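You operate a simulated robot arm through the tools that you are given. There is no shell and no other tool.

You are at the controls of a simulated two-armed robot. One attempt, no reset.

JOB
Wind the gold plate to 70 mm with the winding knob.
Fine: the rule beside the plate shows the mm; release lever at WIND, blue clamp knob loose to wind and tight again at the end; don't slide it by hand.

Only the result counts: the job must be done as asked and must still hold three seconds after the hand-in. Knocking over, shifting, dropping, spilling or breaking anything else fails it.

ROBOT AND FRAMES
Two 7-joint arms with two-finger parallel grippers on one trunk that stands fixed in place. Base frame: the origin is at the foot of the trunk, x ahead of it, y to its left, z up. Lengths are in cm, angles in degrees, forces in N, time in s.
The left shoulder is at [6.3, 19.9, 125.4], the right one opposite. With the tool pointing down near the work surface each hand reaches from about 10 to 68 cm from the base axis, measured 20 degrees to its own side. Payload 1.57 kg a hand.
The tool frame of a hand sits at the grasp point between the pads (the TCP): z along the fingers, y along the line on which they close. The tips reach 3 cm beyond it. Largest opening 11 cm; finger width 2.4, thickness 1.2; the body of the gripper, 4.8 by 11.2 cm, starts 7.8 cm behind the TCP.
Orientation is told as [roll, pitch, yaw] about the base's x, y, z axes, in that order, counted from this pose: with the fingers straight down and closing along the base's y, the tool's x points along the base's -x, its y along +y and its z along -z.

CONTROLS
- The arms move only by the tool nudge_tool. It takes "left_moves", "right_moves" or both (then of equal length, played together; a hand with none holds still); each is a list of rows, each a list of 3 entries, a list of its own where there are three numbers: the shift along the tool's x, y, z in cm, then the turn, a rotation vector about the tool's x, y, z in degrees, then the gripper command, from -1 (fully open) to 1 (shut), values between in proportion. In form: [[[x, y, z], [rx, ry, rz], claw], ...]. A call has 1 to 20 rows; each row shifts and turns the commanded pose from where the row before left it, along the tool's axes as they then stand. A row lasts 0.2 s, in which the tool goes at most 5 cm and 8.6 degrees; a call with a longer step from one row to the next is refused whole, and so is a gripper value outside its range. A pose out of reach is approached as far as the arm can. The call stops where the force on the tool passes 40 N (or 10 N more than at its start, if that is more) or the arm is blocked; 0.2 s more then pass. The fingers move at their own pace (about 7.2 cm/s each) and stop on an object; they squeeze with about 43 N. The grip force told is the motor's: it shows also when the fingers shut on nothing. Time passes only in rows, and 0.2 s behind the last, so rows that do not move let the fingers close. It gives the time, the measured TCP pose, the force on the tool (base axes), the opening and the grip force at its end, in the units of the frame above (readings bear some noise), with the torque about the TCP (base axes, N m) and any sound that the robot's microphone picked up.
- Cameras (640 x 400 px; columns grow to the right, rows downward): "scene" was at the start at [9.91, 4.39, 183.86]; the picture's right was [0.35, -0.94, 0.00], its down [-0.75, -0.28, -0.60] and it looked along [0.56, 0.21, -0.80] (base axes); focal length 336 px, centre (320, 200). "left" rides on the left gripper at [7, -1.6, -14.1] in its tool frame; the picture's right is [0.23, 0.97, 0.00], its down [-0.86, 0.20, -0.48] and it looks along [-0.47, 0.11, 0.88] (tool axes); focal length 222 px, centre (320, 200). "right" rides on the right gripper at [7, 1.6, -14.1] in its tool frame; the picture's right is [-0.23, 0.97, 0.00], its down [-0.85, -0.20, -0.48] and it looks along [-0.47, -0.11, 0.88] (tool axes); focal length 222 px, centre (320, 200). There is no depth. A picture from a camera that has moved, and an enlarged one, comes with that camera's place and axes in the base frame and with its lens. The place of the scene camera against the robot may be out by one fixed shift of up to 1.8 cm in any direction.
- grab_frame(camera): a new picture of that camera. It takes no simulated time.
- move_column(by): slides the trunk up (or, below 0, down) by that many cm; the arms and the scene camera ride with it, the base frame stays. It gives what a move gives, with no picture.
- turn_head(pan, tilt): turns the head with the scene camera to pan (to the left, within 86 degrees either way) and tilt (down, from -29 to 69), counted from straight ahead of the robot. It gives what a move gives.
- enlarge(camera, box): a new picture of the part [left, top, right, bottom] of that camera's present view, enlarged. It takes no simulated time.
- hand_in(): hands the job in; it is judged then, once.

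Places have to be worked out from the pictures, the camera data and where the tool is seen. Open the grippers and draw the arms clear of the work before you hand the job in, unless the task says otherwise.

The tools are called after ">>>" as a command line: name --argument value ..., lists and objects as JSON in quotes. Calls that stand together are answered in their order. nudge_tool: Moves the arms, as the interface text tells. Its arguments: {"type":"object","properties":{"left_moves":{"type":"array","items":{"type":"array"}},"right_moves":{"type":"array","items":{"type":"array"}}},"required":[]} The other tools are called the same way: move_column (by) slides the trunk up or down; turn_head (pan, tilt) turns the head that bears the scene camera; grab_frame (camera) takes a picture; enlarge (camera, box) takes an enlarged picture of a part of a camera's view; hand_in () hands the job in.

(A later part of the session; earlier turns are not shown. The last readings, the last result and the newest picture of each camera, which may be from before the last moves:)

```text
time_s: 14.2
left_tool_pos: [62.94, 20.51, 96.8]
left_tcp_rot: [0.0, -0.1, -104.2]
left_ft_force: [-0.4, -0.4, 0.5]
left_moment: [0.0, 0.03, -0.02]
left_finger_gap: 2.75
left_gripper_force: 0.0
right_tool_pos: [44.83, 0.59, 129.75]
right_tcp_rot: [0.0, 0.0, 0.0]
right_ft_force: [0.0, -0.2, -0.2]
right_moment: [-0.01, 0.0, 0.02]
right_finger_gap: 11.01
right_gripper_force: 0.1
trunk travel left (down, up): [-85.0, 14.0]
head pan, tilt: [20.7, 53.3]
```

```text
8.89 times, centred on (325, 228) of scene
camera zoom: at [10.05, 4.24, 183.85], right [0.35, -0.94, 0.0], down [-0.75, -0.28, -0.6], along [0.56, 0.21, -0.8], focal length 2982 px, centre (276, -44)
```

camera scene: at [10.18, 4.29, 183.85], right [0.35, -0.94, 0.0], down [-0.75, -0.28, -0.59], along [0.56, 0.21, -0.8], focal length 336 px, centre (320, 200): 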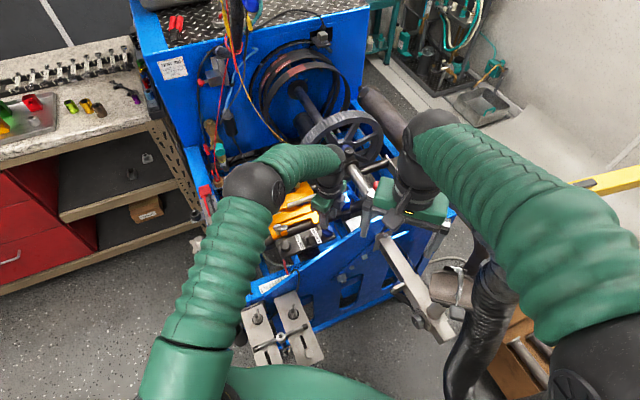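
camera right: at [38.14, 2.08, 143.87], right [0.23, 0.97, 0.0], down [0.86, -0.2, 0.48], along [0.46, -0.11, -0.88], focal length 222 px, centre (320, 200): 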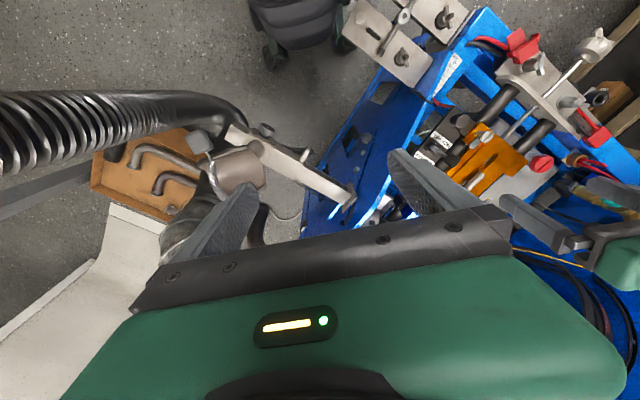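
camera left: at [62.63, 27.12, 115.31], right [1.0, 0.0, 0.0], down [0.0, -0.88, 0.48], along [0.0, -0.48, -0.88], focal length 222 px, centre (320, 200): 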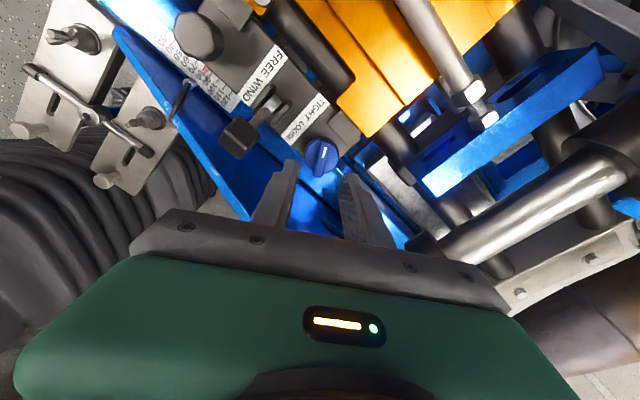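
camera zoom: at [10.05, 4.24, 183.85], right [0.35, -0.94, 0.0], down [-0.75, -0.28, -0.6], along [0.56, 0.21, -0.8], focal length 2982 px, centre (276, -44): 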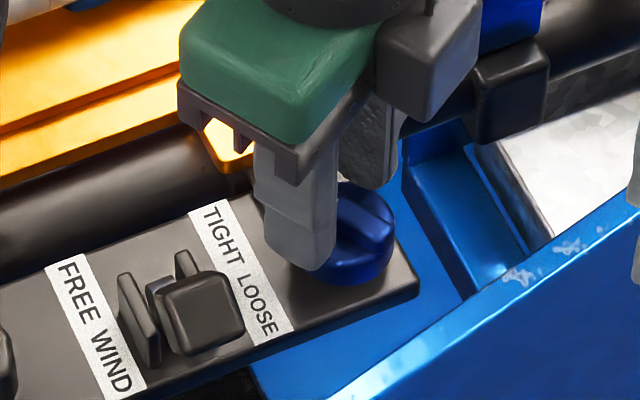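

No contact yet at tip height 93.8. I continue in small steps.

>>> nudge_tool --left_moves '[[[0, 0, 0.2], [0, 0, 0], 0.5], [[0, 0, 0.2], [0, 0, 0], 0.5], [[0, 0, 0.2], [0, 0, 0], 0.5]]'

>>> enlarge --camera "left" --box '[270, 120, 390, 200]'

>>> enlarge --camera "scene" --box '[295, 205, 355, 250]'

```text
time_s: 15.0
left_tool_pos: [62.78, 20.42, 96.32]
left_tcp_rot: [0.1, 0.0, -104.1]
left_ft_force: [0.7, 1.0, 1.1]
left_moment: [0.01, -0.02, -0.01]
left_finger_gap: 2.78
left_gripper_force: 0.8
right_tool_pos: [44.88, 0.48, 129.77]
right_tcp_rot: [0.0, 0.0, 0.1]
right_ft_force: [0.1, 0.7, -0.2]
right_moment: [0.0, -0.01, 0.0]
right_finger_gap: 10.99
right_gripper_force: 0.0
trunk travel left (down, up): [-85.0, 14.0]
head pan, tilt: [20.7, 53.3]
```

```text
5.00 times, centred on (330, 160) of left
camera zoom: at [62.88, 27.68, 110.42], right [1.0, -0.02, 0.0], down [-0.02, -0.88, 0.48], along [-0.01, -0.48, -0.88], focal length 1111 px, centre (270, 400)
```

zoom: 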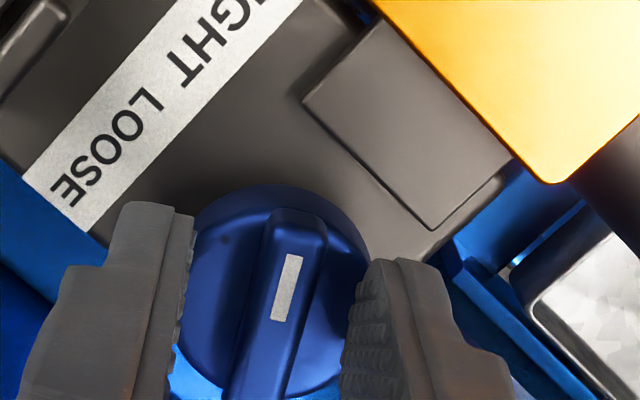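

```text
8.89 times, centred on (325, 228) of scene
camera zoom: at [10.0, 4.21, 183.86], right [0.35, -0.94, 0.0], down [-0.75, -0.28, -0.6], along [0.56, 0.21, -0.8], focal length 2982 px, centre (276, -44)
```

zoom: 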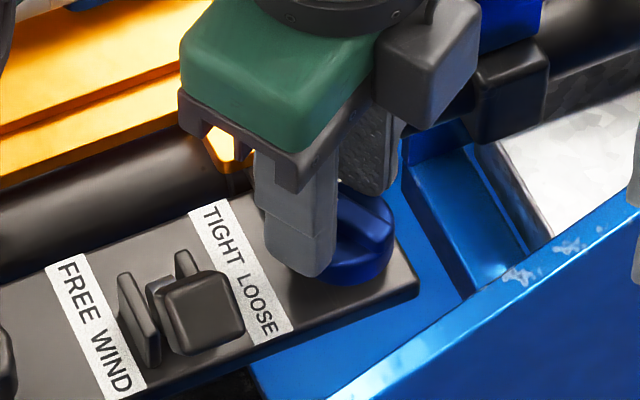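

Slight contact signs at tip height 93.3 (finger force up a little). I rise a hair and close on the bar.

>>> nudge_tool --left_moves '[[[0, 0, -0.1], [0, 0, 0], 1], [[0, 0, 0], [0, 0, 0], 1], [[0, 0, 0], [0, 0, 0], 1], [[0, 0, 0], [0, 0, 0], 1]]'

>>> enlarge --camera "left" --box '[270, 120, 390, 200]'

>>> enlarge --camera "scene" --box '[295, 205, 355, 250]'

```text
time_s: 16.0
left_tool_pos: [62.85, 20.44, 96.38]
left_tcp_rot: [0.1, 0.0, -104.0]
left_ft_force: [6.0, 0.6, 3.5]
left_moment: [-0.07, -0.16, 0.0]
left_finger_gap: 0.98
left_gripper_force: 27.8
right_tool_pos: [44.98, 0.4, 129.72]
right_tcp_rot: [-0.1, 0.1, -0.1]
right_ft_force: [-0.6, 0.0, -0.2]
right_moment: [0.02, 0.01, 0.0]
right_finger_gap: 11.0
right_gripper_force: 0.0
trunk travel left (down, up): [-85.0, 14.0]
head pan, tilt: [20.7, 53.3]
```

```text
5.00 times, centred on (330, 160) of left
camera zoom: at [63.0, 27.66, 110.45], right [1.0, -0.02, 0.0], down [-0.01, -0.88, 0.48], along [-0.01, -0.48, -0.88], focal length 1111 px, centre (270, 400)
```

zoom: 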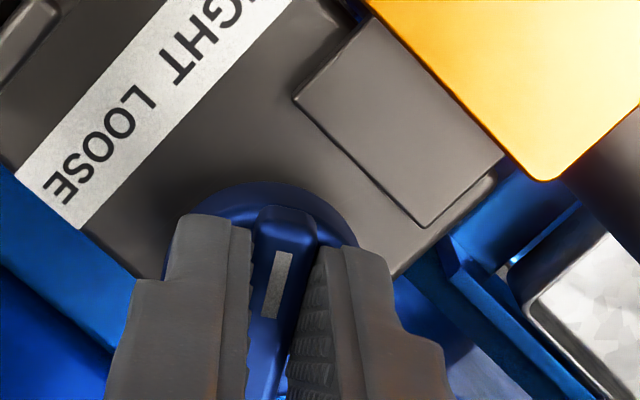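

```text
8.89 times, centred on (325, 228) of scene
camera zoom: at [10.19, 4.21, 183.85], right [0.35, -0.94, 0.0], down [-0.75, -0.28, -0.6], along [0.56, 0.21, -0.8], focal length 2982 px, centre (276, -44)
```

zoom: 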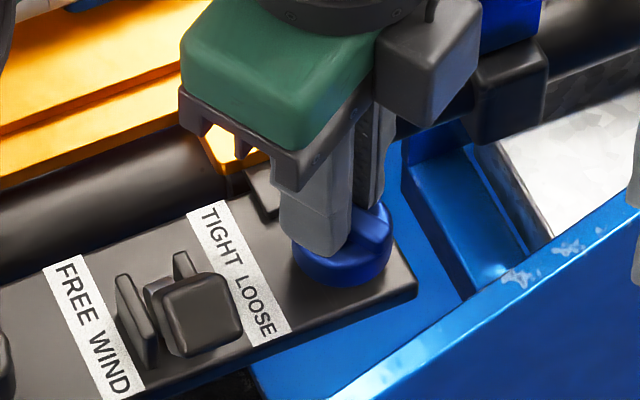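

The bar is firmly gripped (0.98 cm). I turn counter-clockwise seen from above (negative about tool z) toward LOOSE, first 40 degrees.

>>> nudge_tool --left_moves '[[[0, 0, 0], [0, 0, -8], 1], [[0, 0, 0], [0, 0, -8], 1], [[0, 0, 0], [0, 0, -8], 1], [[0, 0, 0], [0, 0, -8], 1], [[0, 0, 0], [0, 0, -8], 1]]'

>>> enlarge --camera "scene" --box '[295, 205, 355, 250]'

```text
time_s: 17.2
left_tool_pos: [62.55, 20.31, 96.24]
left_tcp_rot: [0.1, 0.1, -64.0]
left_ft_force: [-6.3, -0.2, 8.1]
left_moment: [-0.02, 0.2, -0.05]
left_finger_gap: 0.99
left_gripper_force: 28.0
right_tool_pos: [44.62, 0.45, 129.82]
right_tcp_rot: [0.0, 0.0, 0.0]
right_ft_force: [0.5, -0.8, 1.3]
right_moment: [0.0, 0.01, 0.02]
right_finger_gap: 11.0
right_gripper_force: 0.0
trunk travel left (down, up): [-85.0, 14.0]
head pan, tilt: [20.7, 53.3]
```

```text
8.89 times, centred on (325, 228) of scene
camera zoom: at [9.6, 4.14, 183.89], right [0.35, -0.94, 0.0], down [-0.75, -0.28, -0.6], along [0.56, 0.21, -0.8], focal length 2982 px, centre (276, -44)
```

zoom: 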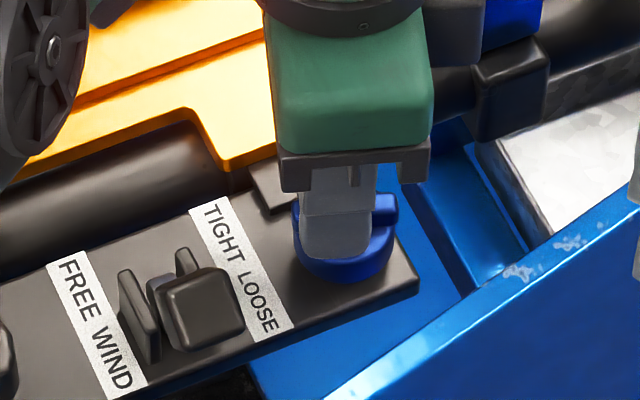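

The knob is following. I go on turning toward LOOSE.

>>> nudge_tool --left_moves '[[[0, 0, 0], [0, 0, -8], 1], [[0, 0, 0], [0, 0, -8], 1], [[0, 0, 0], [0, 0, -8], 1], [[0, 0, 0], [0, 0, -8], 1]]'

>>> enlarge --camera "scene" --box '[295, 205, 355, 250]'

>>> enlarge --camera "left" --box '[250, 110, 390, 220]'

```text
time_s: 18.2
left_tool_pos: [62.41, 20.2, 96.18]
left_tcp_rot: [0.0, 0.0, -31.9]
left_ft_force: [-17.2, -5.8, 0.3]
left_moment: [-0.49, -0.22, -0.09]
left_finger_gap: 0.97
left_gripper_force: 28.0
right_tool_pos: [44.67, 0.12, 129.86]
right_tcp_rot: [0.1, 0.0, 0.0]
right_ft_force: [-0.5, 0.0, -0.7]
right_moment: [0.01, 0.01, 0.0]
right_finger_gap: 10.99
right_gripper_force: 0.1
trunk travel left (down, up): [-85.0, 14.0]
head pan, tilt: [20.7, 53.3]
```

```text
8.89 times, centred on (325, 228) of scene
camera zoom: at [9.49, 3.86, 183.88], right [0.35, -0.94, 0.0], down [-0.75, -0.28, -0.6], along [0.56, 0.21, -0.8], focal length 2982 px, centre (276, -44)
```

zoom: 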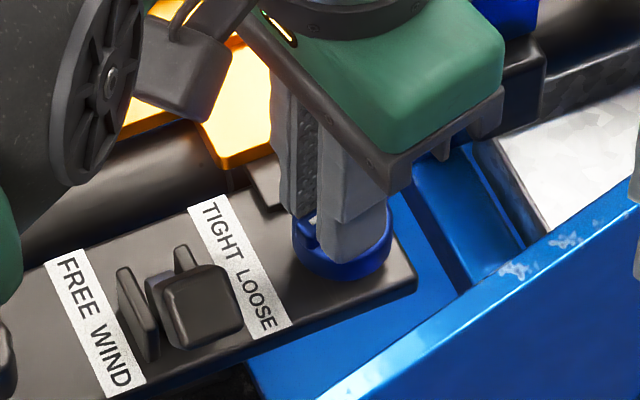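

```text
3.64 times, centred on (320, 165) of left
camera zoom: at [55.7, 22.54, 110.47], right [0.32, 0.95, 0.0], down [0.83, -0.28, 0.48], along [0.45, -0.15, -0.88], focal length 808 px, centre (320, 327)
```

zoom: 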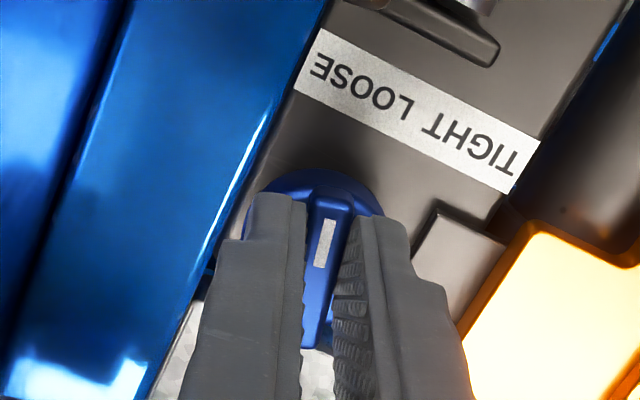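

Torque is low but a sideways force of 17 N has built up because my grip is off the knob's axis. I relieve it by shifting a little and turn on.

>>> nudge_tool --left_moves '[[[0.23, -0.38, 0], [0, 0, 0], 1], [[0, 0, 0], [0, 0, -6], 1], [[0, 0, 0], [0, 0, -6], 1], [[0, 0, 0], [0, 0, -4], 1]]'

>>> enlarge --camera "left" --box '[250, 110, 390, 220]'

```text
time_s: 19.2
left_tool_pos: [62.31, 20.11, 96.32]
left_tcp_rot: [0.1, 0.0, -16.0]
left_ft_force: [-6.1, -5.9, -7.7]
left_moment: [-0.39, -0.59, -0.06]
left_finger_gap: 1.0
left_gripper_force: 28.6
right_tool_pos: [44.86, 0.43, 129.76]
right_tcp_rot: [0.1, 0.0, 0.0]
right_ft_force: [0.3, 0.1, 0.5]
right_moment: [-0.02, 0.02, 0.0]
right_finger_gap: 10.99
right_gripper_force: 0.1
trunk travel left (down, up): [-85.0, 14.0]
head pan, tilt: [20.7, 53.3]
```

```text
3.64 times, centred on (320, 165) of left
camera zoom: at [55.23, 20.47, 110.45], right [0.05, 1.0, 0.0], down [0.88, -0.04, 0.48], along [0.48, -0.02, -0.88], focal length 808 px, centre (320, 327)
```

zoom: 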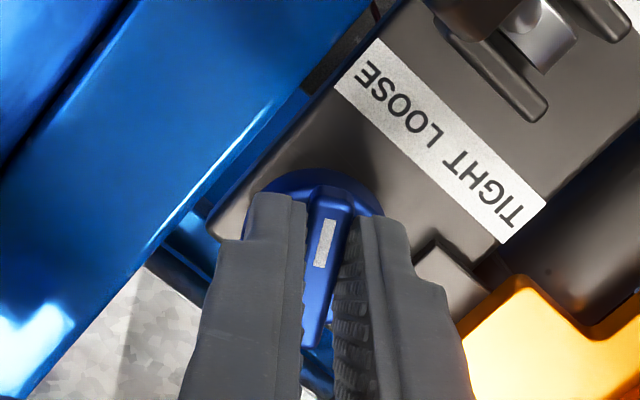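

Still little resistance; I turn a bit further to find the LOOSE end stop.

>>> nudge_tool --left_moves '[[[0, -0.1, 0], [0, 0, -4], 1], [[0, 0, 0], [0, 0, -4], 1], [[0, 0, 0], [0, 0, -4], 1]]'

>>> enlarge --camera "left" --box '[250, 110, 390, 220]'

```text
time_s: 20.0
left_tool_pos: [62.41, 20.0, 96.32]
left_tcp_rot: [0.0, 0.0, -4.1]
left_ft_force: [-2.2, -6.8, -2.2]
left_moment: [-0.14, 0.71, -0.03]
left_finger_gap: 0.96
left_gripper_force: 28.8
right_tool_pos: [44.99, 0.19, 129.83]
right_tcp_rot: [0.0, -0.1, -0.1]
right_ft_force: [0.7, -0.6, -0.5]
right_moment: [0.03, 0.02, 0.04]
right_finger_gap: 10.98
right_gripper_force: 0.1
trunk travel left (down, up): [-85.0, 14.0]
head pan, tilt: [20.7, 53.3]
```

```text
3.64 times, centred on (320, 165) of left
camera zoom: at [55.3, 18.87, 110.45], right [-0.16, 0.99, 0.0], down [0.87, 0.14, 0.48], along [0.47, 0.08, -0.88], focal length 808 px, centre (320, 327)
```

zoom: 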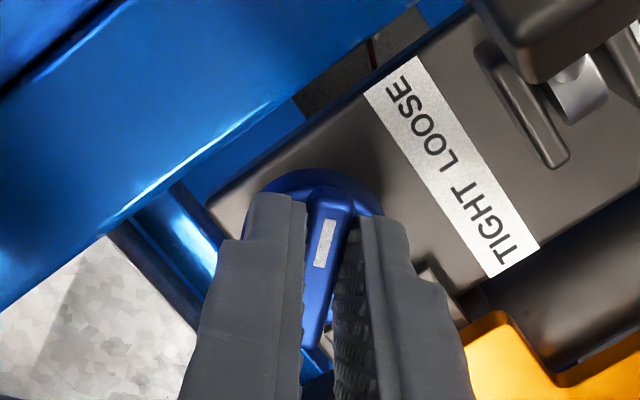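

Still free at 100 degrees of turn. I go a little further, watching the torque about z.

>>> nudge_tool --left_moves '[[[0, -0.1, 0], [0, 0, -5], 1], [[0, 0, 0], [0, 0, -5], 1], [[0, 0, 0], [0, 0, -5], 1]]'

>>> enlarge --camera "scene" --box '[295, 205, 355, 250]'

```text
time_s: 20.8
left_tool_pos: [62.26, 19.85, 96.34]
left_tcp_rot: [0.2, -0.2, 10.9]
left_ft_force: [-1.8, -7.6, 1.9]
left_moment: [-0.24, 0.48, -0.04]
left_finger_gap: 1.01
left_gripper_force: 28.4
right_tool_pos: [44.95, 0.3, 129.71]
right_tcp_rot: [0.1, 0.0, 0.0]
right_ft_force: [-0.4, 1.2, 0.2]
right_moment: [-0.01, -0.01, 0.0]
right_finger_gap: 11.03
right_gripper_force: 0.2
trunk travel left (down, up): [-85.0, 14.0]
head pan, tilt: [20.7, 53.3]
```

```text
8.89 times, centred on (325, 228) of scene
camera zoom: at [9.98, 3.83, 183.87], right [0.35, -0.94, 0.0], down [-0.75, -0.28, -0.6], along [0.56, 0.21, -0.8], focal length 2982 px, centre (276, -44)
```

zoom: 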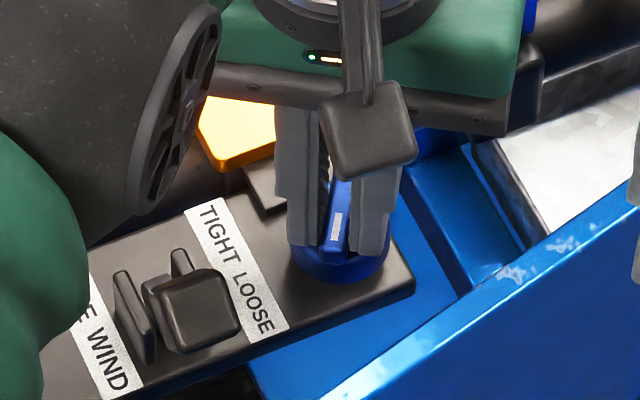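

No stop yet at 115°; I try another 25° carefully.

>>> nudge_tool --left_moves '[[[0, -0.1, 0], [0, 0, -5], 1], [[0, 0, 0], [0, 0, -5], 1], [[0, 0, 0], [0, 0, -5], 1], [[0, 0, 0], [0, 0, -5], 1], [[0, 0, 0], [0, 0, -5], 1]]'

>>> enlarge --camera "left" --box '[250, 110, 390, 220]'

>>> enlarge --camera "scene" --box '[295, 205, 355, 250]'

```text
time_s: 22.0
left_tool_pos: [62.36, 19.88, 96.29]
left_tcp_rot: [-0.1, 0.0, 36.0]
left_ft_force: [0.7, -4.2, -0.8]
left_moment: [-0.27, 0.04, -1.22]
left_finger_gap: 1.95
left_gripper_force: 33.0
right_tool_pos: [44.93, 0.34, 129.72]
right_tcp_rot: [0.2, 0.0, 0.0]
right_ft_force: [0.6, -0.5, 0.1]
right_moment: [0.03, 0.03, -0.01]
right_finger_gap: 10.99
right_gripper_force: 0.0
trunk travel left (down, up): [-85.0, 14.0]
head pan, tilt: [20.7, 53.3]
```

```text
3.64 times, centred on (320, 165) of left
camera zoom: at [57.73, 14.49, 110.45], right [-0.76, 0.65, 0.0], down [0.57, 0.66, 0.48], along [0.31, 0.36, -0.88], focal length 808 px, centre (320, 327)
```

zoom: 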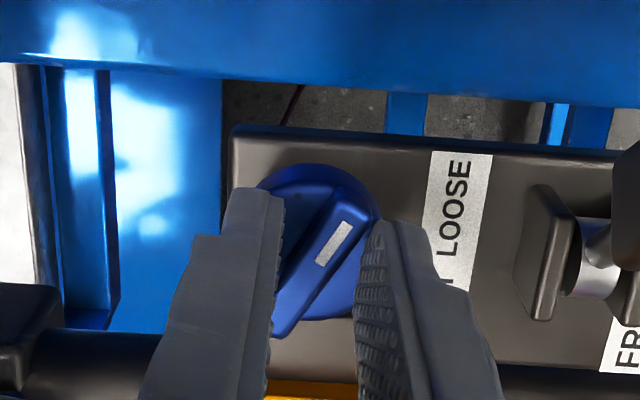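

```text
8.89 times, centred on (325, 228) of scene
camera zoom: at [10.08, 4.03, 183.85], right [0.35, -0.94, 0.0], down [-0.75, -0.28, -0.6], along [0.56, 0.21, -0.8], focal length 2982 px, centre (276, -44)
```

zoom: 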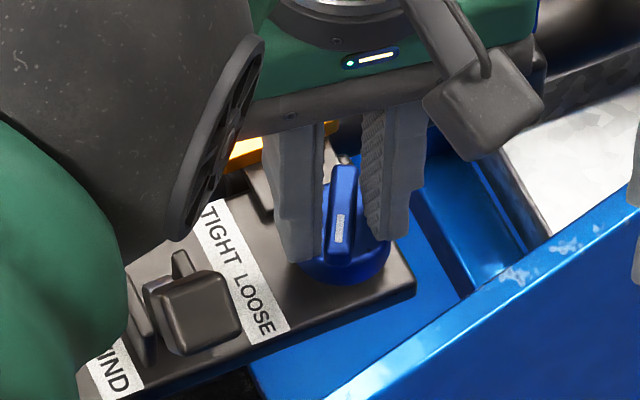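

A hard stop sits at about 118° of turn and the knob is now fully loose. I rotate back slightly to take off the strain, open and rise.

>>> nudge_tool --left_moves '[[[0, 0, 0], [0, 0, 8], 1], [[0, 0, 0], [0, 0, 8], 0.5], [[0, 0, 0], [0, 0, 5], 0.4], [[0, 0, 0], [0, 0, 0], 0.4], [[0, 0, -1], [0, 0, 0], 0.4], [[0, 0, -3], [0, 0, 0], 0.4], [[0, 0, -4], [0, 0, 0], 0.4], [[0, 0, -4], [0, 0, 0], 0.4]]'

>>> enlarge --camera "left" --box '[220, 20, 420, 200]'

>>> enlarge --camera "scene" --box '[270, 200, 370, 262]'

```text
time_s: 23.8
left_tool_pos: [62.44, 19.77, 108.29]
left_tcp_rot: [0.0, -0.1, 14.9]
left_ft_force: [0.9, -0.2, 0.2]
left_moment: [0.01, 0.0, 0.0]
left_finger_gap: 3.33
left_gripper_force: 0.1
right_tool_pos: [44.76, 0.49, 129.77]
right_tcp_rot: [0.0, -0.1, 0.0]
right_ft_force: [-0.2, 0.5, -0.4]
right_moment: [0.01, 0.02, -0.03]
right_finger_gap: 11.02
right_gripper_force: 0.1
trunk travel left (down, up): [-85.0, 14.0]
head pan, tilt: [20.7, 53.3]
```

```text
2.22 times, centred on (320, 110) of left
camera zoom: at [56.07, 16.47, 122.39], right [-0.47, 0.88, 0.0], down [0.78, 0.41, 0.48], along [0.42, 0.23, -0.88], focal length 494 px, centre (320, 400)
```

zoom: 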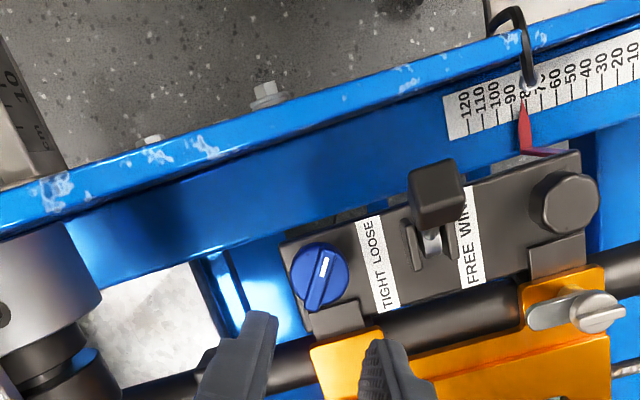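

```text
6.40 times, centred on (320, 231) of scene
camera zoom: at [9.94, 4.15, 183.85], right [0.35, -0.94, 0.0], down [-0.75, -0.28, -0.6], along [0.56, 0.21, -0.8], focal length 2147 px, centre (320, 2)
```

zoom: 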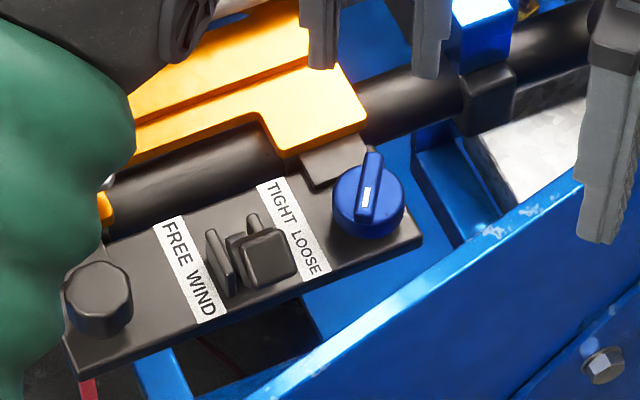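

The clamp is at LOOSE and the lever at WIND. Next I bring the left hand up and around to the outer left side of the winding knob, yawed to -46 (the rail direction looks like about (0.70, -0.72)).

>>> nudge_tool --left_moves '[[[0, 0, -1.3], [0, 0, 7.63], 0], [[0, 0, -1.3], [0, 0, 7.63], 0], [[0, 0, -1.3], [0, 0, 7.63], 0], [[0, 0, -1.3], [0, 0, 7.63], 0], [[0, 0, -1.3], [0, 0, 7.63], 0], [[0, 0, -1.3], [0, 0, 7.63], 0], [[0, 0, -1.3], [0, 0, 7.63], 0], [[0, 0, -1.3], [0, 0, 7.63], 0], [[4.3, 1.09, 0], [0, 0, 0], 0], [[4.3, 1.09, 0], [0, 0, 0], 0], [[4.3, 1.09, 0], [0, 0, 0], 0], [[4.3, 1.09, 0], [0, 0, 0], 0], [[4.3, 1.09, 0], [0, 0, 0], 0], [[4.3, 1.09, 0], [0, 0, 0], 0], [[4.3, 1.09, 0], [0, 0, 0], 0], [[4.3, 1.09, 0], [0, 0, 0], 0], [[4.3, 1.09, 0], [0, 0, 0], 0]]'

>>> grab_frame --camera "left"

>>> grab_frame --camera "scene"

```text
time_s: 27.4
left_tool_pos: [42.6, 55.11, 118.7]
left_tcp_rot: [-0.1, 0.0, -46.2]
left_ft_force: [0.4, -0.4, -0.8]
left_moment: [0.02, 0.01, 0.0]
left_finger_gap: 5.51
left_gripper_force: 0.0
right_tool_pos: [44.85, 0.69, 129.78]
right_tcp_rot: [-0.2, 0.0, 0.1]
right_ft_force: [0.0, -0.4, 0.4]
right_moment: [-0.01, 0.0, -0.01]
right_finger_gap: 11.0
right_gripper_force: 0.0
trunk travel left (down, up): [-85.0, 14.0]
head pan, tilt: [20.7, 53.3]
```

```text
taken
camera left: at [36.65, 59.08, 132.71], right [0.55, 0.84, 0.0], down [0.74, -0.48, 0.48], along [0.4, -0.26, -0.88], focal length 222 px, centre (320, 200)
```

left: 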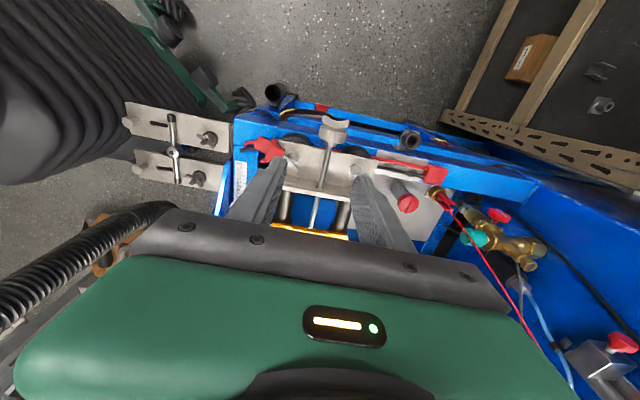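

```text
taken
camera scene: at [9.8, 4.69, 183.86], right [0.35, -0.94, 0.0], down [-0.75, -0.29, -0.6], along [0.56, 0.21, -0.8], focal length 336 px, centre (320, 200)
```

scene: 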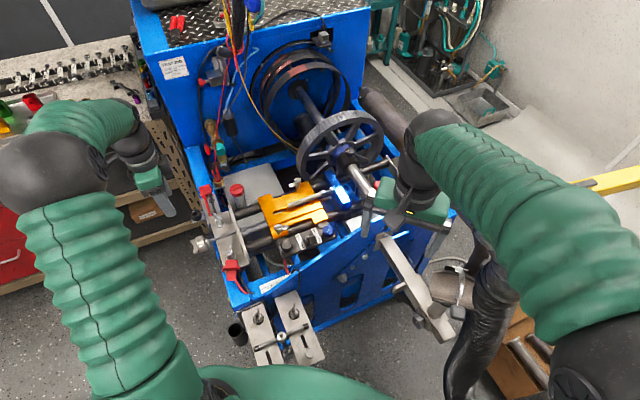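

The left camera now looks along the rod. I enlarge to get the rod's direction and the knob's place accurately.

>>> enlarge --camera "left" --box '[260, 90, 400, 240]'

>>> enlarge --camera "left" --box '[305, 105, 365, 150]'

>>> enlarge --camera "left" --box '[290, 150, 370, 240]'

>>> enlarge --camera "right" --box '[560, 0, 640, 60]'

```text
2.67 times, centred on (330, 165) of left
camera zoom: at [36.65, 59.08, 132.71], right [0.55, 0.84, 0.0], down [0.74, -0.48, 0.48], along [0.4, -0.26, -0.88], focal length 592 px, centre (293, 293)
```

zoom: 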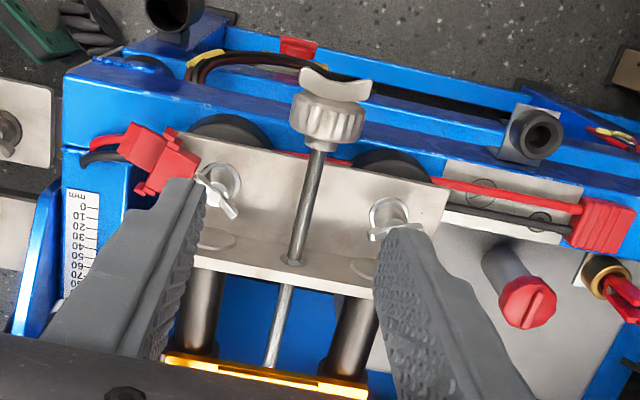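

```text
8.89 times, centred on (335, 128) of left
camera zoom: at [36.65, 59.08, 132.71], right [0.55, 0.84, 0.0], down [0.74, -0.48, 0.48], along [0.4, -0.26, -0.88], focal length 1974 px, centre (187, 844)
```

zoom: 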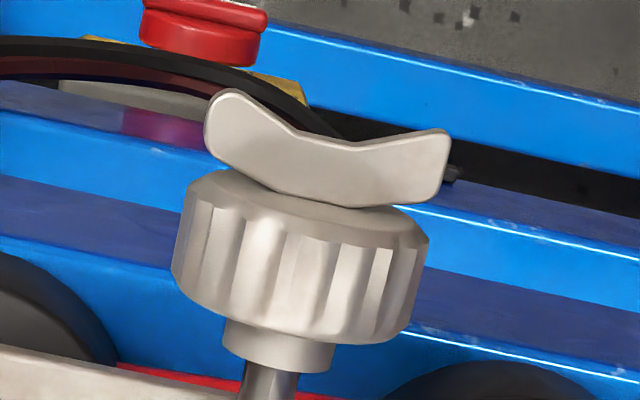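

```text
4.44 times, centred on (330, 195) of left
camera zoom: at [36.65, 59.08, 132.71], right [0.55, 0.84, 0.0], down [0.74, -0.48, 0.48], along [0.4, -0.26, -0.88], focal length 987 px, centre (276, 222)
```

zoom: 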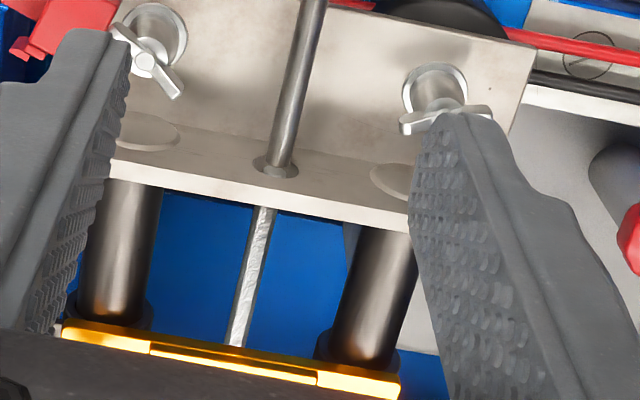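

```text
6.67 times, centred on (600, 30) of right
camera zoom: at [37.88, 2.31, 143.95], right [0.23, 0.97, 0.0], down [0.85, -0.2, 0.48], along [0.47, -0.11, -0.88], focal length 1481 px, centre (-1547, 1333)
```

zoom: 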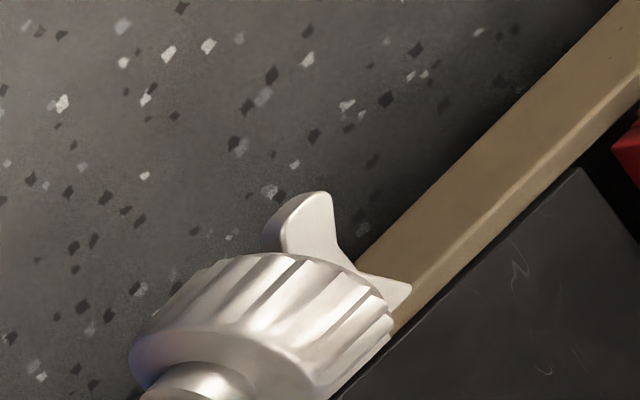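

The knob body is about 5 cm across with its centre near [45.5, 56.1, 90.4], the rod pointing along (0.71, -0.70, 0). I now tilt the left hand in place, high above everything, toward horizontal along the rod to test reach.

>>> nudge_tool --left_moves '[[[1.5, 0, 0], [0, -8.2, 0], 0], [[1.5, 0, 0], [0, -8.2, 0], 0], [[0, 0, 0], [0, -8.2, 0], 0], [[0, 0, 0], [0, -8.2, 0], 0], [[0, 0, 0], [0, -8.2, 0], 0], [[0, 0, 0], [0, -8.2, 0], 0]]'

>>> grab_frame --camera "scene"

>>> grab_frame --camera "left"

```text
time_s: 28.8
left_tool_pos: [40.41, 57.02, 118.37]
left_tcp_rot: [0.0, -49.3, -46.2]
left_ft_force: [-0.8, -0.3, 0.1]
left_moment: [-0.01, 0.02, 0.01]
left_finger_gap: 5.5
left_gripper_force: 0.1
right_tool_pos: [44.89, 0.66, 129.75]
right_tcp_rot: [-0.2, 0.1, 0.0]
right_ft_force: [-0.7, -0.1, -0.5]
right_moment: [-0.02, -0.01, -0.02]
right_finger_gap: 11.0
right_gripper_force: 0.0
trunk travel left (down, up): [-85.0, 14.0]
head pan, tilt: [20.7, 53.3]
```

```text
taken
camera scene: at [9.71, 4.72, 183.87], right [0.35, -0.94, 0.0], down [-0.75, -0.29, -0.6], along [0.56, 0.21, -0.8], focal length 336 px, centre (320, 200)
```

scene: 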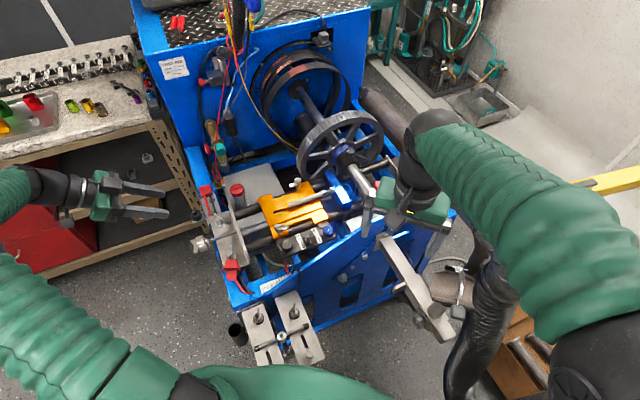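

```text
taken
camera left: at [28.67, 66.95, 122.3], right [0.6, 0.78, -0.17], down [0.28, 0.0, 0.96], along [0.75, -0.62, -0.22], focal length 222 px, centre (320, 200)
```

left: 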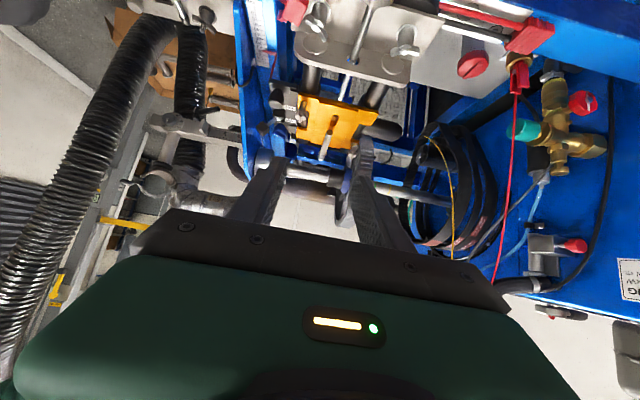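

It follows well at 49° tilt. I continue to horizontal.

>>> nudge_tool --left_moves '[[[0, 0, 0], [0, -8.2, 0], 0], [[0, 0, 0], [0, -8.2, 0], 0], [[0, 0, 0], [0, -8.2, 0], 0], [[0, 0, 0], [0, -8.2, 0], 0], [[0, 0, 0], [0, -8, 0], 0]]'

>>> grab_frame --camera "scene"

>>> grab_frame --camera "left"

```text
time_s: 30.0
left_tool_pos: [40.48, 56.93, 118.51]
left_tcp_rot: [-174.8, -89.9, 128.9]
left_ft_force: [-0.6, -1.1, -0.1]
left_moment: [-0.03, 0.01, 0.0]
left_finger_gap: 5.51
left_gripper_force: 0.0
right_tool_pos: [44.94, 0.53, 129.78]
right_tcp_rot: [0.0, 0.0, 0.0]
right_ft_force: [-0.1, -0.3, -0.7]
right_moment: [-0.02, 0.01, 0.0]
right_finger_gap: 11.03
right_gripper_force: 0.1
trunk travel left (down, up): [-85.0, 14.0]
head pan, tilt: [20.7, 53.3]
```

```text
taken
camera scene: at [9.84, 4.68, 183.86], right [0.35, -0.94, 0.0], down [-0.75, -0.29, -0.6], along [0.56, 0.21, -0.8], focal length 336 px, centre (320, 200)
```

scene: 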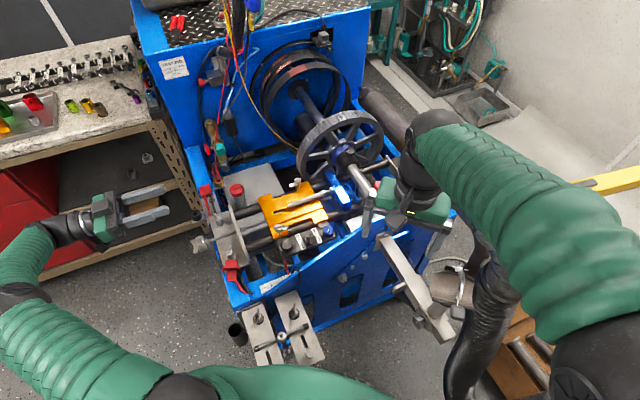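

```text
taken
camera left: at [29.56, 66.01, 111.39], right [0.7, 0.67, -0.23], down [-0.19, 0.48, 0.85], along [0.69, -0.56, 0.47], focal length 222 px, centre (320, 200)
```

left: 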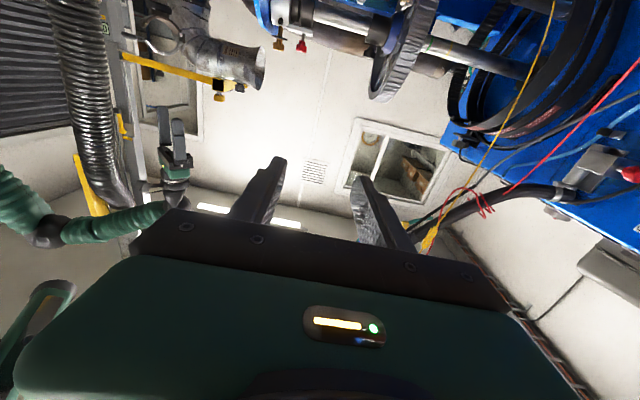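

Horizontal pose reached without trouble. I move out to about 10 cm in front of the winding knob on its axis and descend part of the way.

>>> nudge_tool --left_moves '[[[0, 1.38, -2.95], [0, 0, 0], 0], [[0, 1.38, -2.95], [-1.5, 0, 0], 0], [[3.5, 0, 0], [0, 0, 0], 0], [[3.5, 0, 0], [0, 0, 0], 0], [[3.5, 0, 0], [0, 0, 0], 0], [[3.5, 0, 0], [0, 0, 0], 0], [[3.5, 0, 0], [0, 0, 0], 0]]'

>>> grab_frame --camera "scene"

>>> grab_frame --camera "left"

```text
time_s: 31.6
left_tool_pos: [36.55, 56.36, 105.64]
left_tcp_rot: [-18.9, -90.0, -25.8]
left_ft_force: [0.6, 0.0, -0.4]
left_moment: [0.03, -0.01, -0.01]
left_finger_gap: 5.5
left_gripper_force: 0.1
left hand out of reach, approached as far as the arm can: row 2, 3, 4, 5, 6, 7
right_tool_pos: [44.83, 0.58, 129.75]
right_tcp_rot: [0.0, -0.1, -0.1]
right_ft_force: [0.5, 0.6, 0.4]
right_moment: [0.04, 0.0, -0.01]
right_finger_gap: 11.0
right_gripper_force: 0.0
trunk travel left (down, up): [-85.0, 14.0]
head pan, tilt: [20.7, 53.3]
```

```text
taken
camera scene: at [9.81, 4.61, 183.86], right [0.35, -0.94, 0.0], down [-0.75, -0.29, -0.6], along [0.56, 0.21, -0.8], focal length 336 px, centre (320, 200)
```

scene: 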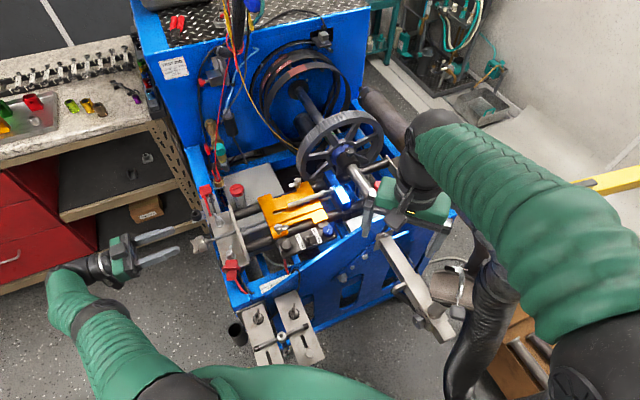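

```text
taken
camera left: at [25.35, 65.2, 98.71], right [0.68, 0.69, -0.23], down [-0.2, 0.48, 0.86], along [0.7, -0.54, 0.47], focal length 222 px, centre (320, 200)
```

left: 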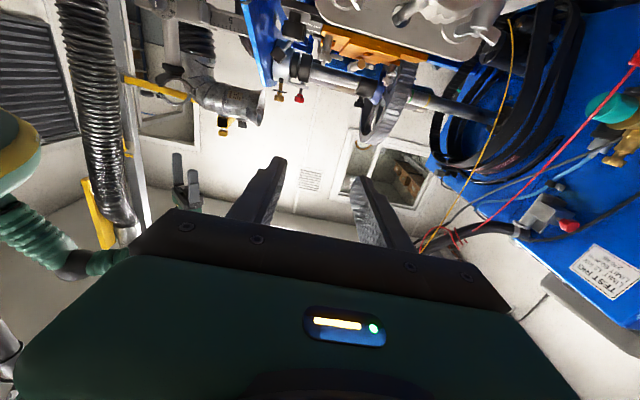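

The left hand ran out of reach at this trunk height (wrist too far from the shoulder), so I need to lower the trunk. First I look to the right with the head to see what is under the right arm.

>>> turn_head --pan -40 --tilt 50

>>> grab_frame --camera "scene"

>>> grab_frame --camera "right"

```text
time_s: 32.9
left_tool_pos: [36.57, 56.49, 105.8]
left_tcp_rot: [-88.9, -89.9, 44.3]
left_ft_force: [1.9, -0.2, -0.5]
left_moment: [0.0, 0.02, 0.0]
left_finger_gap: 5.49
left_gripper_force: 0.0
right_tool_pos: [44.97, 0.54, 129.73]
right_tcp_rot: [0.0, 0.0, 0.1]
right_ft_force: [0.7, 0.5, 0.2]
right_moment: [0.02, -0.04, -0.01]
right_finger_gap: 11.0
right_gripper_force: 0.1
trunk travel left (down, up): [-85.0, 14.0]
head pan, tilt: [-40.0, 50.0]
```

```text
taken
camera scene: at [8.83, -2.99, 184.31], right [-0.64, -0.77, 0.0], down [-0.59, 0.49, -0.64], along [0.49, -0.41, -0.77], focal length 336 px, centre (320, 200)
```

scene: 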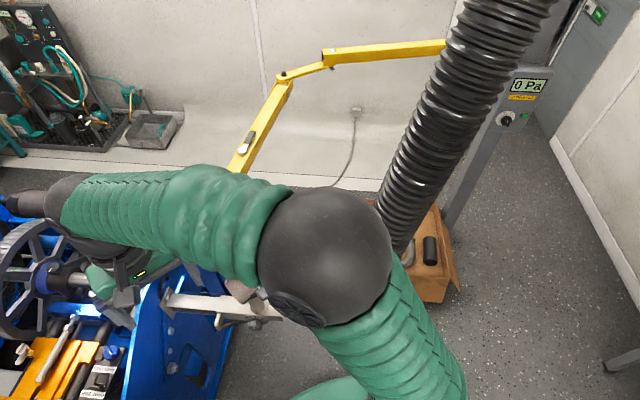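

```text
taken
camera right: at [37.98, 2.15, 143.92], right [0.23, 0.97, 0.0], down [0.86, -0.2, 0.48], along [0.47, -0.11, -0.88], focal length 222 px, centre (320, 200)
```

right: 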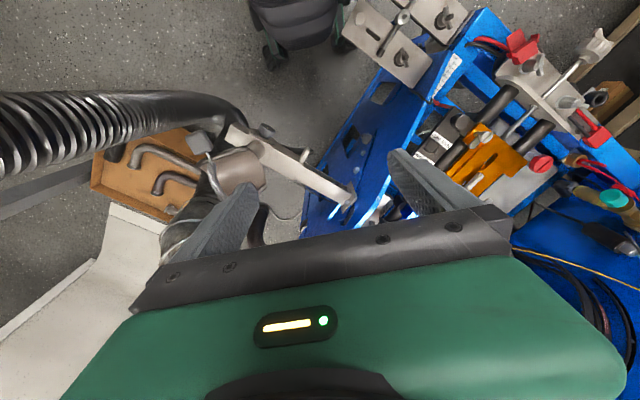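

The hose is well away from the right arm and the right elbow is high, so lowering the trunk is fine if I first raise both hands. I raise the left hand 20 cm and the right hand 15 cm.

>>> nudge_tool --left_moves '[[[-4, 0, 1], [0, 0, 0], 0], [[-4, 0, 1], [0, 0, 0], 0], [[-4, 0, 0], [0, 0, 0], 0], [[-4, 0, 0], [0, 0, 0], 0], [[-4, 0, 0], [0, 0, 0], 0]]' --right_moves '[[[0, 0, -3], [0, 0, 0], -1], [[0, 0, -3], [0, 0, 0], -1], [[0, 0, -3], [0, 0, 0], -1], [[0, 0, -3], [0, 0, 0], -1], [[0, 0, -3], [0, 0, 0], -1]]'

>>> turn_head --pan 20.7 --tilt 53.3

>>> grab_frame --camera "scene"

```text
time_s: 34.1
left_tool_pos: [41.68, 61.36, 122.85]
left_tcp_rot: [-144.2, -89.9, 99.6]
left_ft_force: [-0.2, -0.4, 0.6]
left_moment: [0.0, -0.01, -0.01]
left_finger_gap: 5.54
left_gripper_force: 0.0
left hand out of reach, approached as far as the arm can: row 1, 2, 3, 4, 5
right_tool_pos: [45.07, 0.53, 144.79]
right_tcp_rot: [0.0, 0.0, -0.1]
right_ft_force: [-0.4, 0.1, -0.4]
right_moment: [0.01, -0.04, 0.02]
right_finger_gap: 10.99
right_gripper_force: 0.0
trunk travel left (down, up): [-85.0, 14.0]
head pan, tilt: [-40.0, 50.0]
```

```text
time_s: 35.4
left_tool_pos: [41.65, 61.36, 122.84]
left_tcp_rot: [-166.1, -90.0, 121.4]
left_ft_force: [0.2, -0.4, 0.7]
left_moment: [-0.01, 0.01, 0.01]
left_finger_gap: 5.52
left_gripper_force: 0.1
right_tool_pos: [45.05, 0.54, 144.7]
right_tcp_rot: [0.0, 0.1, -0.1]
right_ft_force: [-0.2, 0.0, 1.0]
right_moment: [0.04, 0.01, -0.03]
right_finger_gap: 11.0
right_gripper_force: 0.0
trunk travel left (down, up): [-85.0, 14.0]
head pan, tilt: [20.7, 53.3]
```

```text
taken
camera scene: at [9.85, 4.59, 183.86], right [0.35, -0.94, 0.0], down [-0.75, -0.28, -0.6], along [0.56, 0.21, -0.8], focal length 336 px, centre (320, 200)
```

scene: 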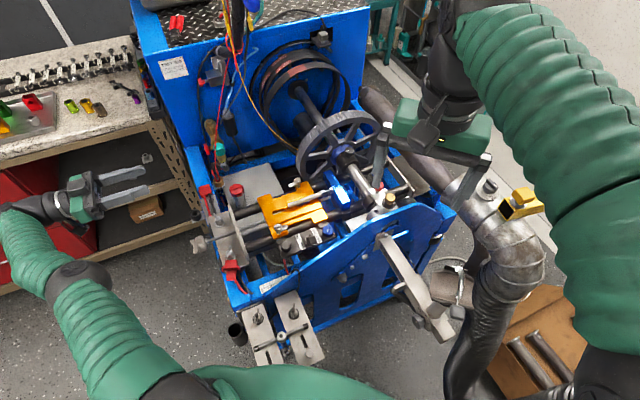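

Both hands are clear. I lower the trunk 25 cm; the left hand should come to about z 98, above and outside the winding knob.

>>> move_column --by -25

>>> grab_frame --camera "scene"

>>> grab_frame --camera "left"

```text
time_s: 38.0
left_tool_pos: [41.63, 61.26, 97.81]
left_tcp_rot: [-176.9, -90.0, 132.3]
left_ft_force: [0.4, -0.4, 1.2]
left_moment: [0.0, 0.0, 0.01]
left_finger_gap: 5.49
left_gripper_force: 0.1
right_tool_pos: [45.18, 0.48, 119.83]
right_tcp_rot: [0.0, -0.1, -0.1]
right_ft_force: [0.7, 0.3, -0.8]
right_moment: [-0.01, 0.0, -0.01]
right_finger_gap: 10.98
right_gripper_force: 0.1
trunk travel left (down, up): [-60.0, 39.0]
head pan, tilt: [20.7, 53.3]
```

```text
taken
camera scene: at [9.81, 4.52, 158.86], right [0.35, -0.94, 0.0], down [-0.75, -0.29, -0.6], along [0.56, 0.21, -0.8], focal length 336 px, centre (320, 200)
```

scene: 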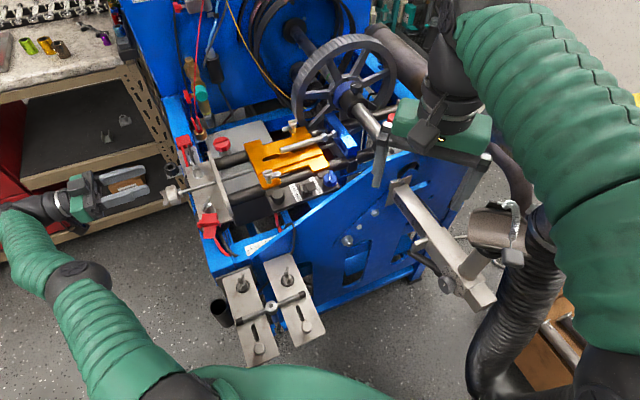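

```text
taken
camera left: at [30.42, 70.11, 90.82], right [0.68, 0.69, -0.23], down [-0.2, 0.48, 0.85], along [0.7, -0.54, 0.47], focal length 222 px, centre (320, 200)
```

left: 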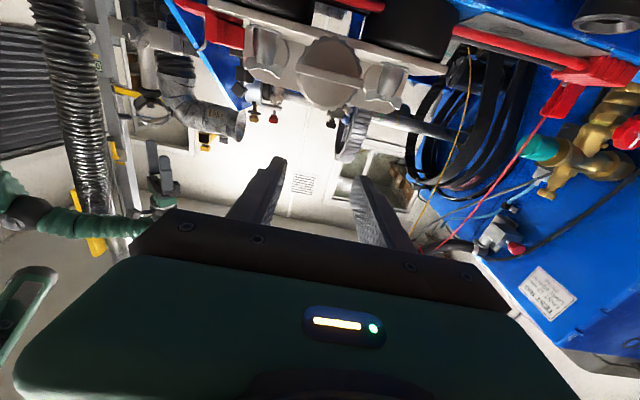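

The knob is now seen end-on at the top of the left view. I zoom in on it and at the rule from the scene camera.

>>> enlarge --camera "left" --box '[240, 0, 440, 130]'

>>> enlarge --camera "scene" --box '[60, 130, 240, 260]'

>>> enlarge --camera "scene" --box '[220, 190, 320, 260]'

```text
3.08 times, centred on (340, 65) of left
camera zoom: at [30.42, 70.11, 90.82], right [0.68, 0.69, -0.23], down [-0.2, 0.48, 0.85], along [0.7, -0.54, 0.47], focal length 684 px, centre (258, 615)
```

zoom: 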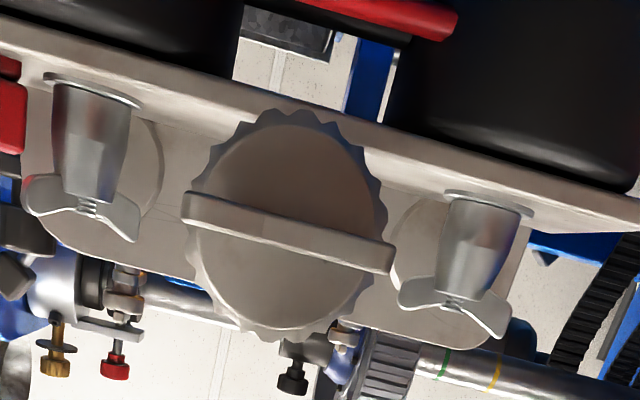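

```text
3.08 times, centred on (150, 195) of scene
camera zoom: at [9.81, 4.52, 158.86], right [0.35, -0.94, 0.0], down [-0.75, -0.29, -0.6], along [0.56, 0.21, -0.8], focal length 1032 px, centre (843, 215)
```

zoom: 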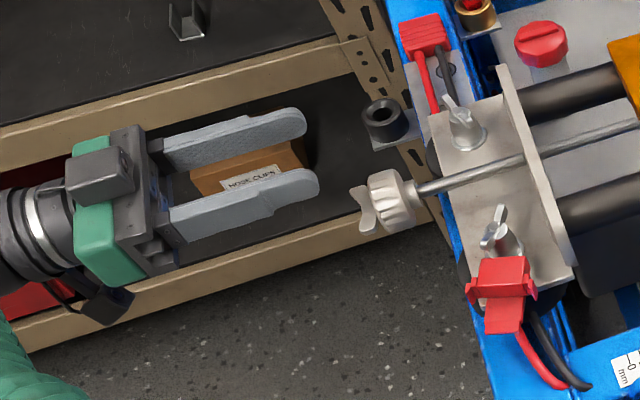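

```text
5.71 times, centred on (270, 225) of scene
camera zoom: at [9.81, 4.52, 158.86], right [0.35, -0.94, 0.0], down [-0.75, -0.29, -0.6], along [0.56, 0.21, -0.8], focal length 1917 px, centre (606, 57)
```

zoom: 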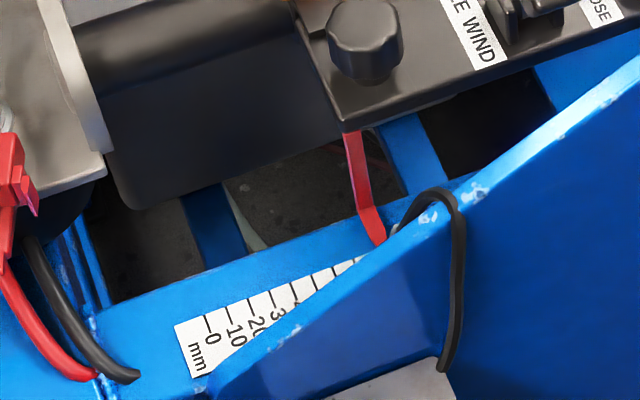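

The wing lies horizontal and the knob's centre is at [43.5, 58.0, 90.5] at the wing, on the axis I estimated. I open wider, back off slightly and come down onto the axis in steps.

>>> nudge_tool --left_moves '[[[0, -0.5, -1], [0, 0, 0], -0.4], [[2, -0.4, 0], [0, 0, 0], -0.4]]'

```text
time_s: 38.6
left_tool_pos: [40.22, 61.38, 95.7]
left_tcp_rot: [-146.9, -89.9, 102.3]
left_ft_force: [0.2, -0.6, 0.0]
left_moment: [0.0, -0.02, -0.02]
left_finger_gap: 7.68
left_gripper_force: 0.1
right_tool_pos: [45.13, 0.47, 119.64]
right_tcp_rot: [-0.1, 0.0, 0.0]
right_ft_force: [-0.4, 0.5, 0.0]
right_moment: [0.05, 0.0, -0.01]
right_finger_gap: 11.02
right_gripper_force: 0.0
trunk travel left (down, up): [-60.0, 39.0]
head pan, tilt: [20.7, 53.3]
```

The hand follows correctly and is on the axis laterally (7.5 cm out). I lower 5.2 cm to the axis height and look.

>>> nudge_tool --left_moves '[[[2, 0, 0], [0, 0, 0], -0.4], [[2, 0, 0], [0, 0, 0], -0.4], [[1.2, 0, 0], [0, 0, 0], -0.4]]'

>>> grab_frame --camera "left"

>>> enlarge --camera "scene" --box '[60, 130, 240, 260]'

```text
time_s: 39.4
left_tool_pos: [40.14, 60.45, 92.58]
left_tcp_rot: [163.7, -90.1, 151.4]
left_ft_force: [-0.6, -0.1, 0.8]
left_moment: [-0.01, -0.01, 0.01]
left_finger_gap: 7.71
left_gripper_force: 0.0
left hand out of reach, approached as far as the arm can: row 1, 2, 3
right_tool_pos: [45.0, 0.47, 119.86]
right_tcp_rot: [0.1, -0.1, 0.0]
right_ft_force: [0.3, 1.0, -0.2]
right_moment: [0.0, -0.01, -0.03]
right_finger_gap: 11.0
right_gripper_force: 0.1
trunk travel left (down, up): [-60.0, 39.0]
head pan, tilt: [20.7, 53.3]
```

```text
taken
camera left: at [28.92, 69.21, 85.63], right [0.68, 0.69, -0.23], down [-0.2, 0.48, 0.85], along [0.7, -0.54, 0.47], focal length 222 px, centre (320, 200)
```

left: 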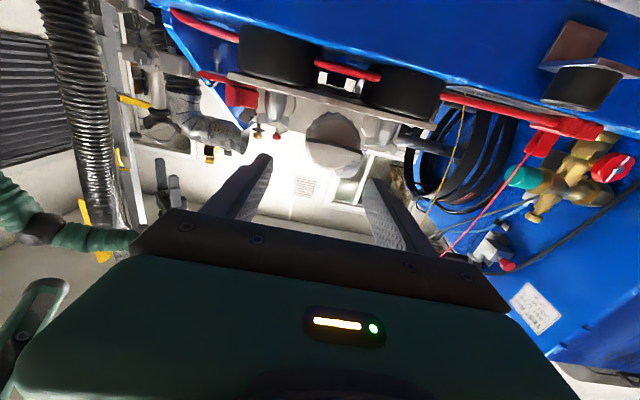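

```text
3.08 times, centred on (150, 195) of scene
camera zoom: at [9.67, 4.52, 158.87], right [0.35, -0.94, 0.0], down [-0.75, -0.29, -0.6], along [0.56, 0.21, -0.8], focal length 1032 px, centre (843, 215)
```

zoom: 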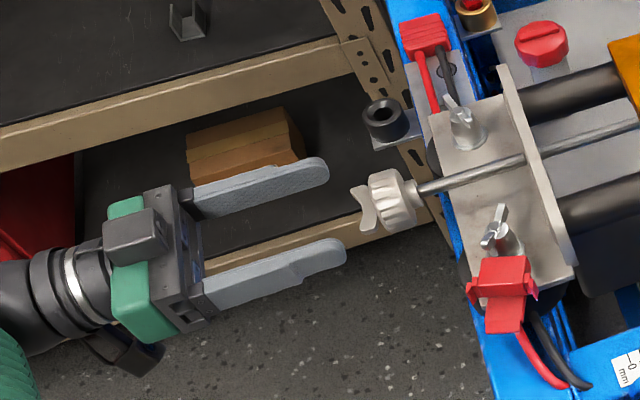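

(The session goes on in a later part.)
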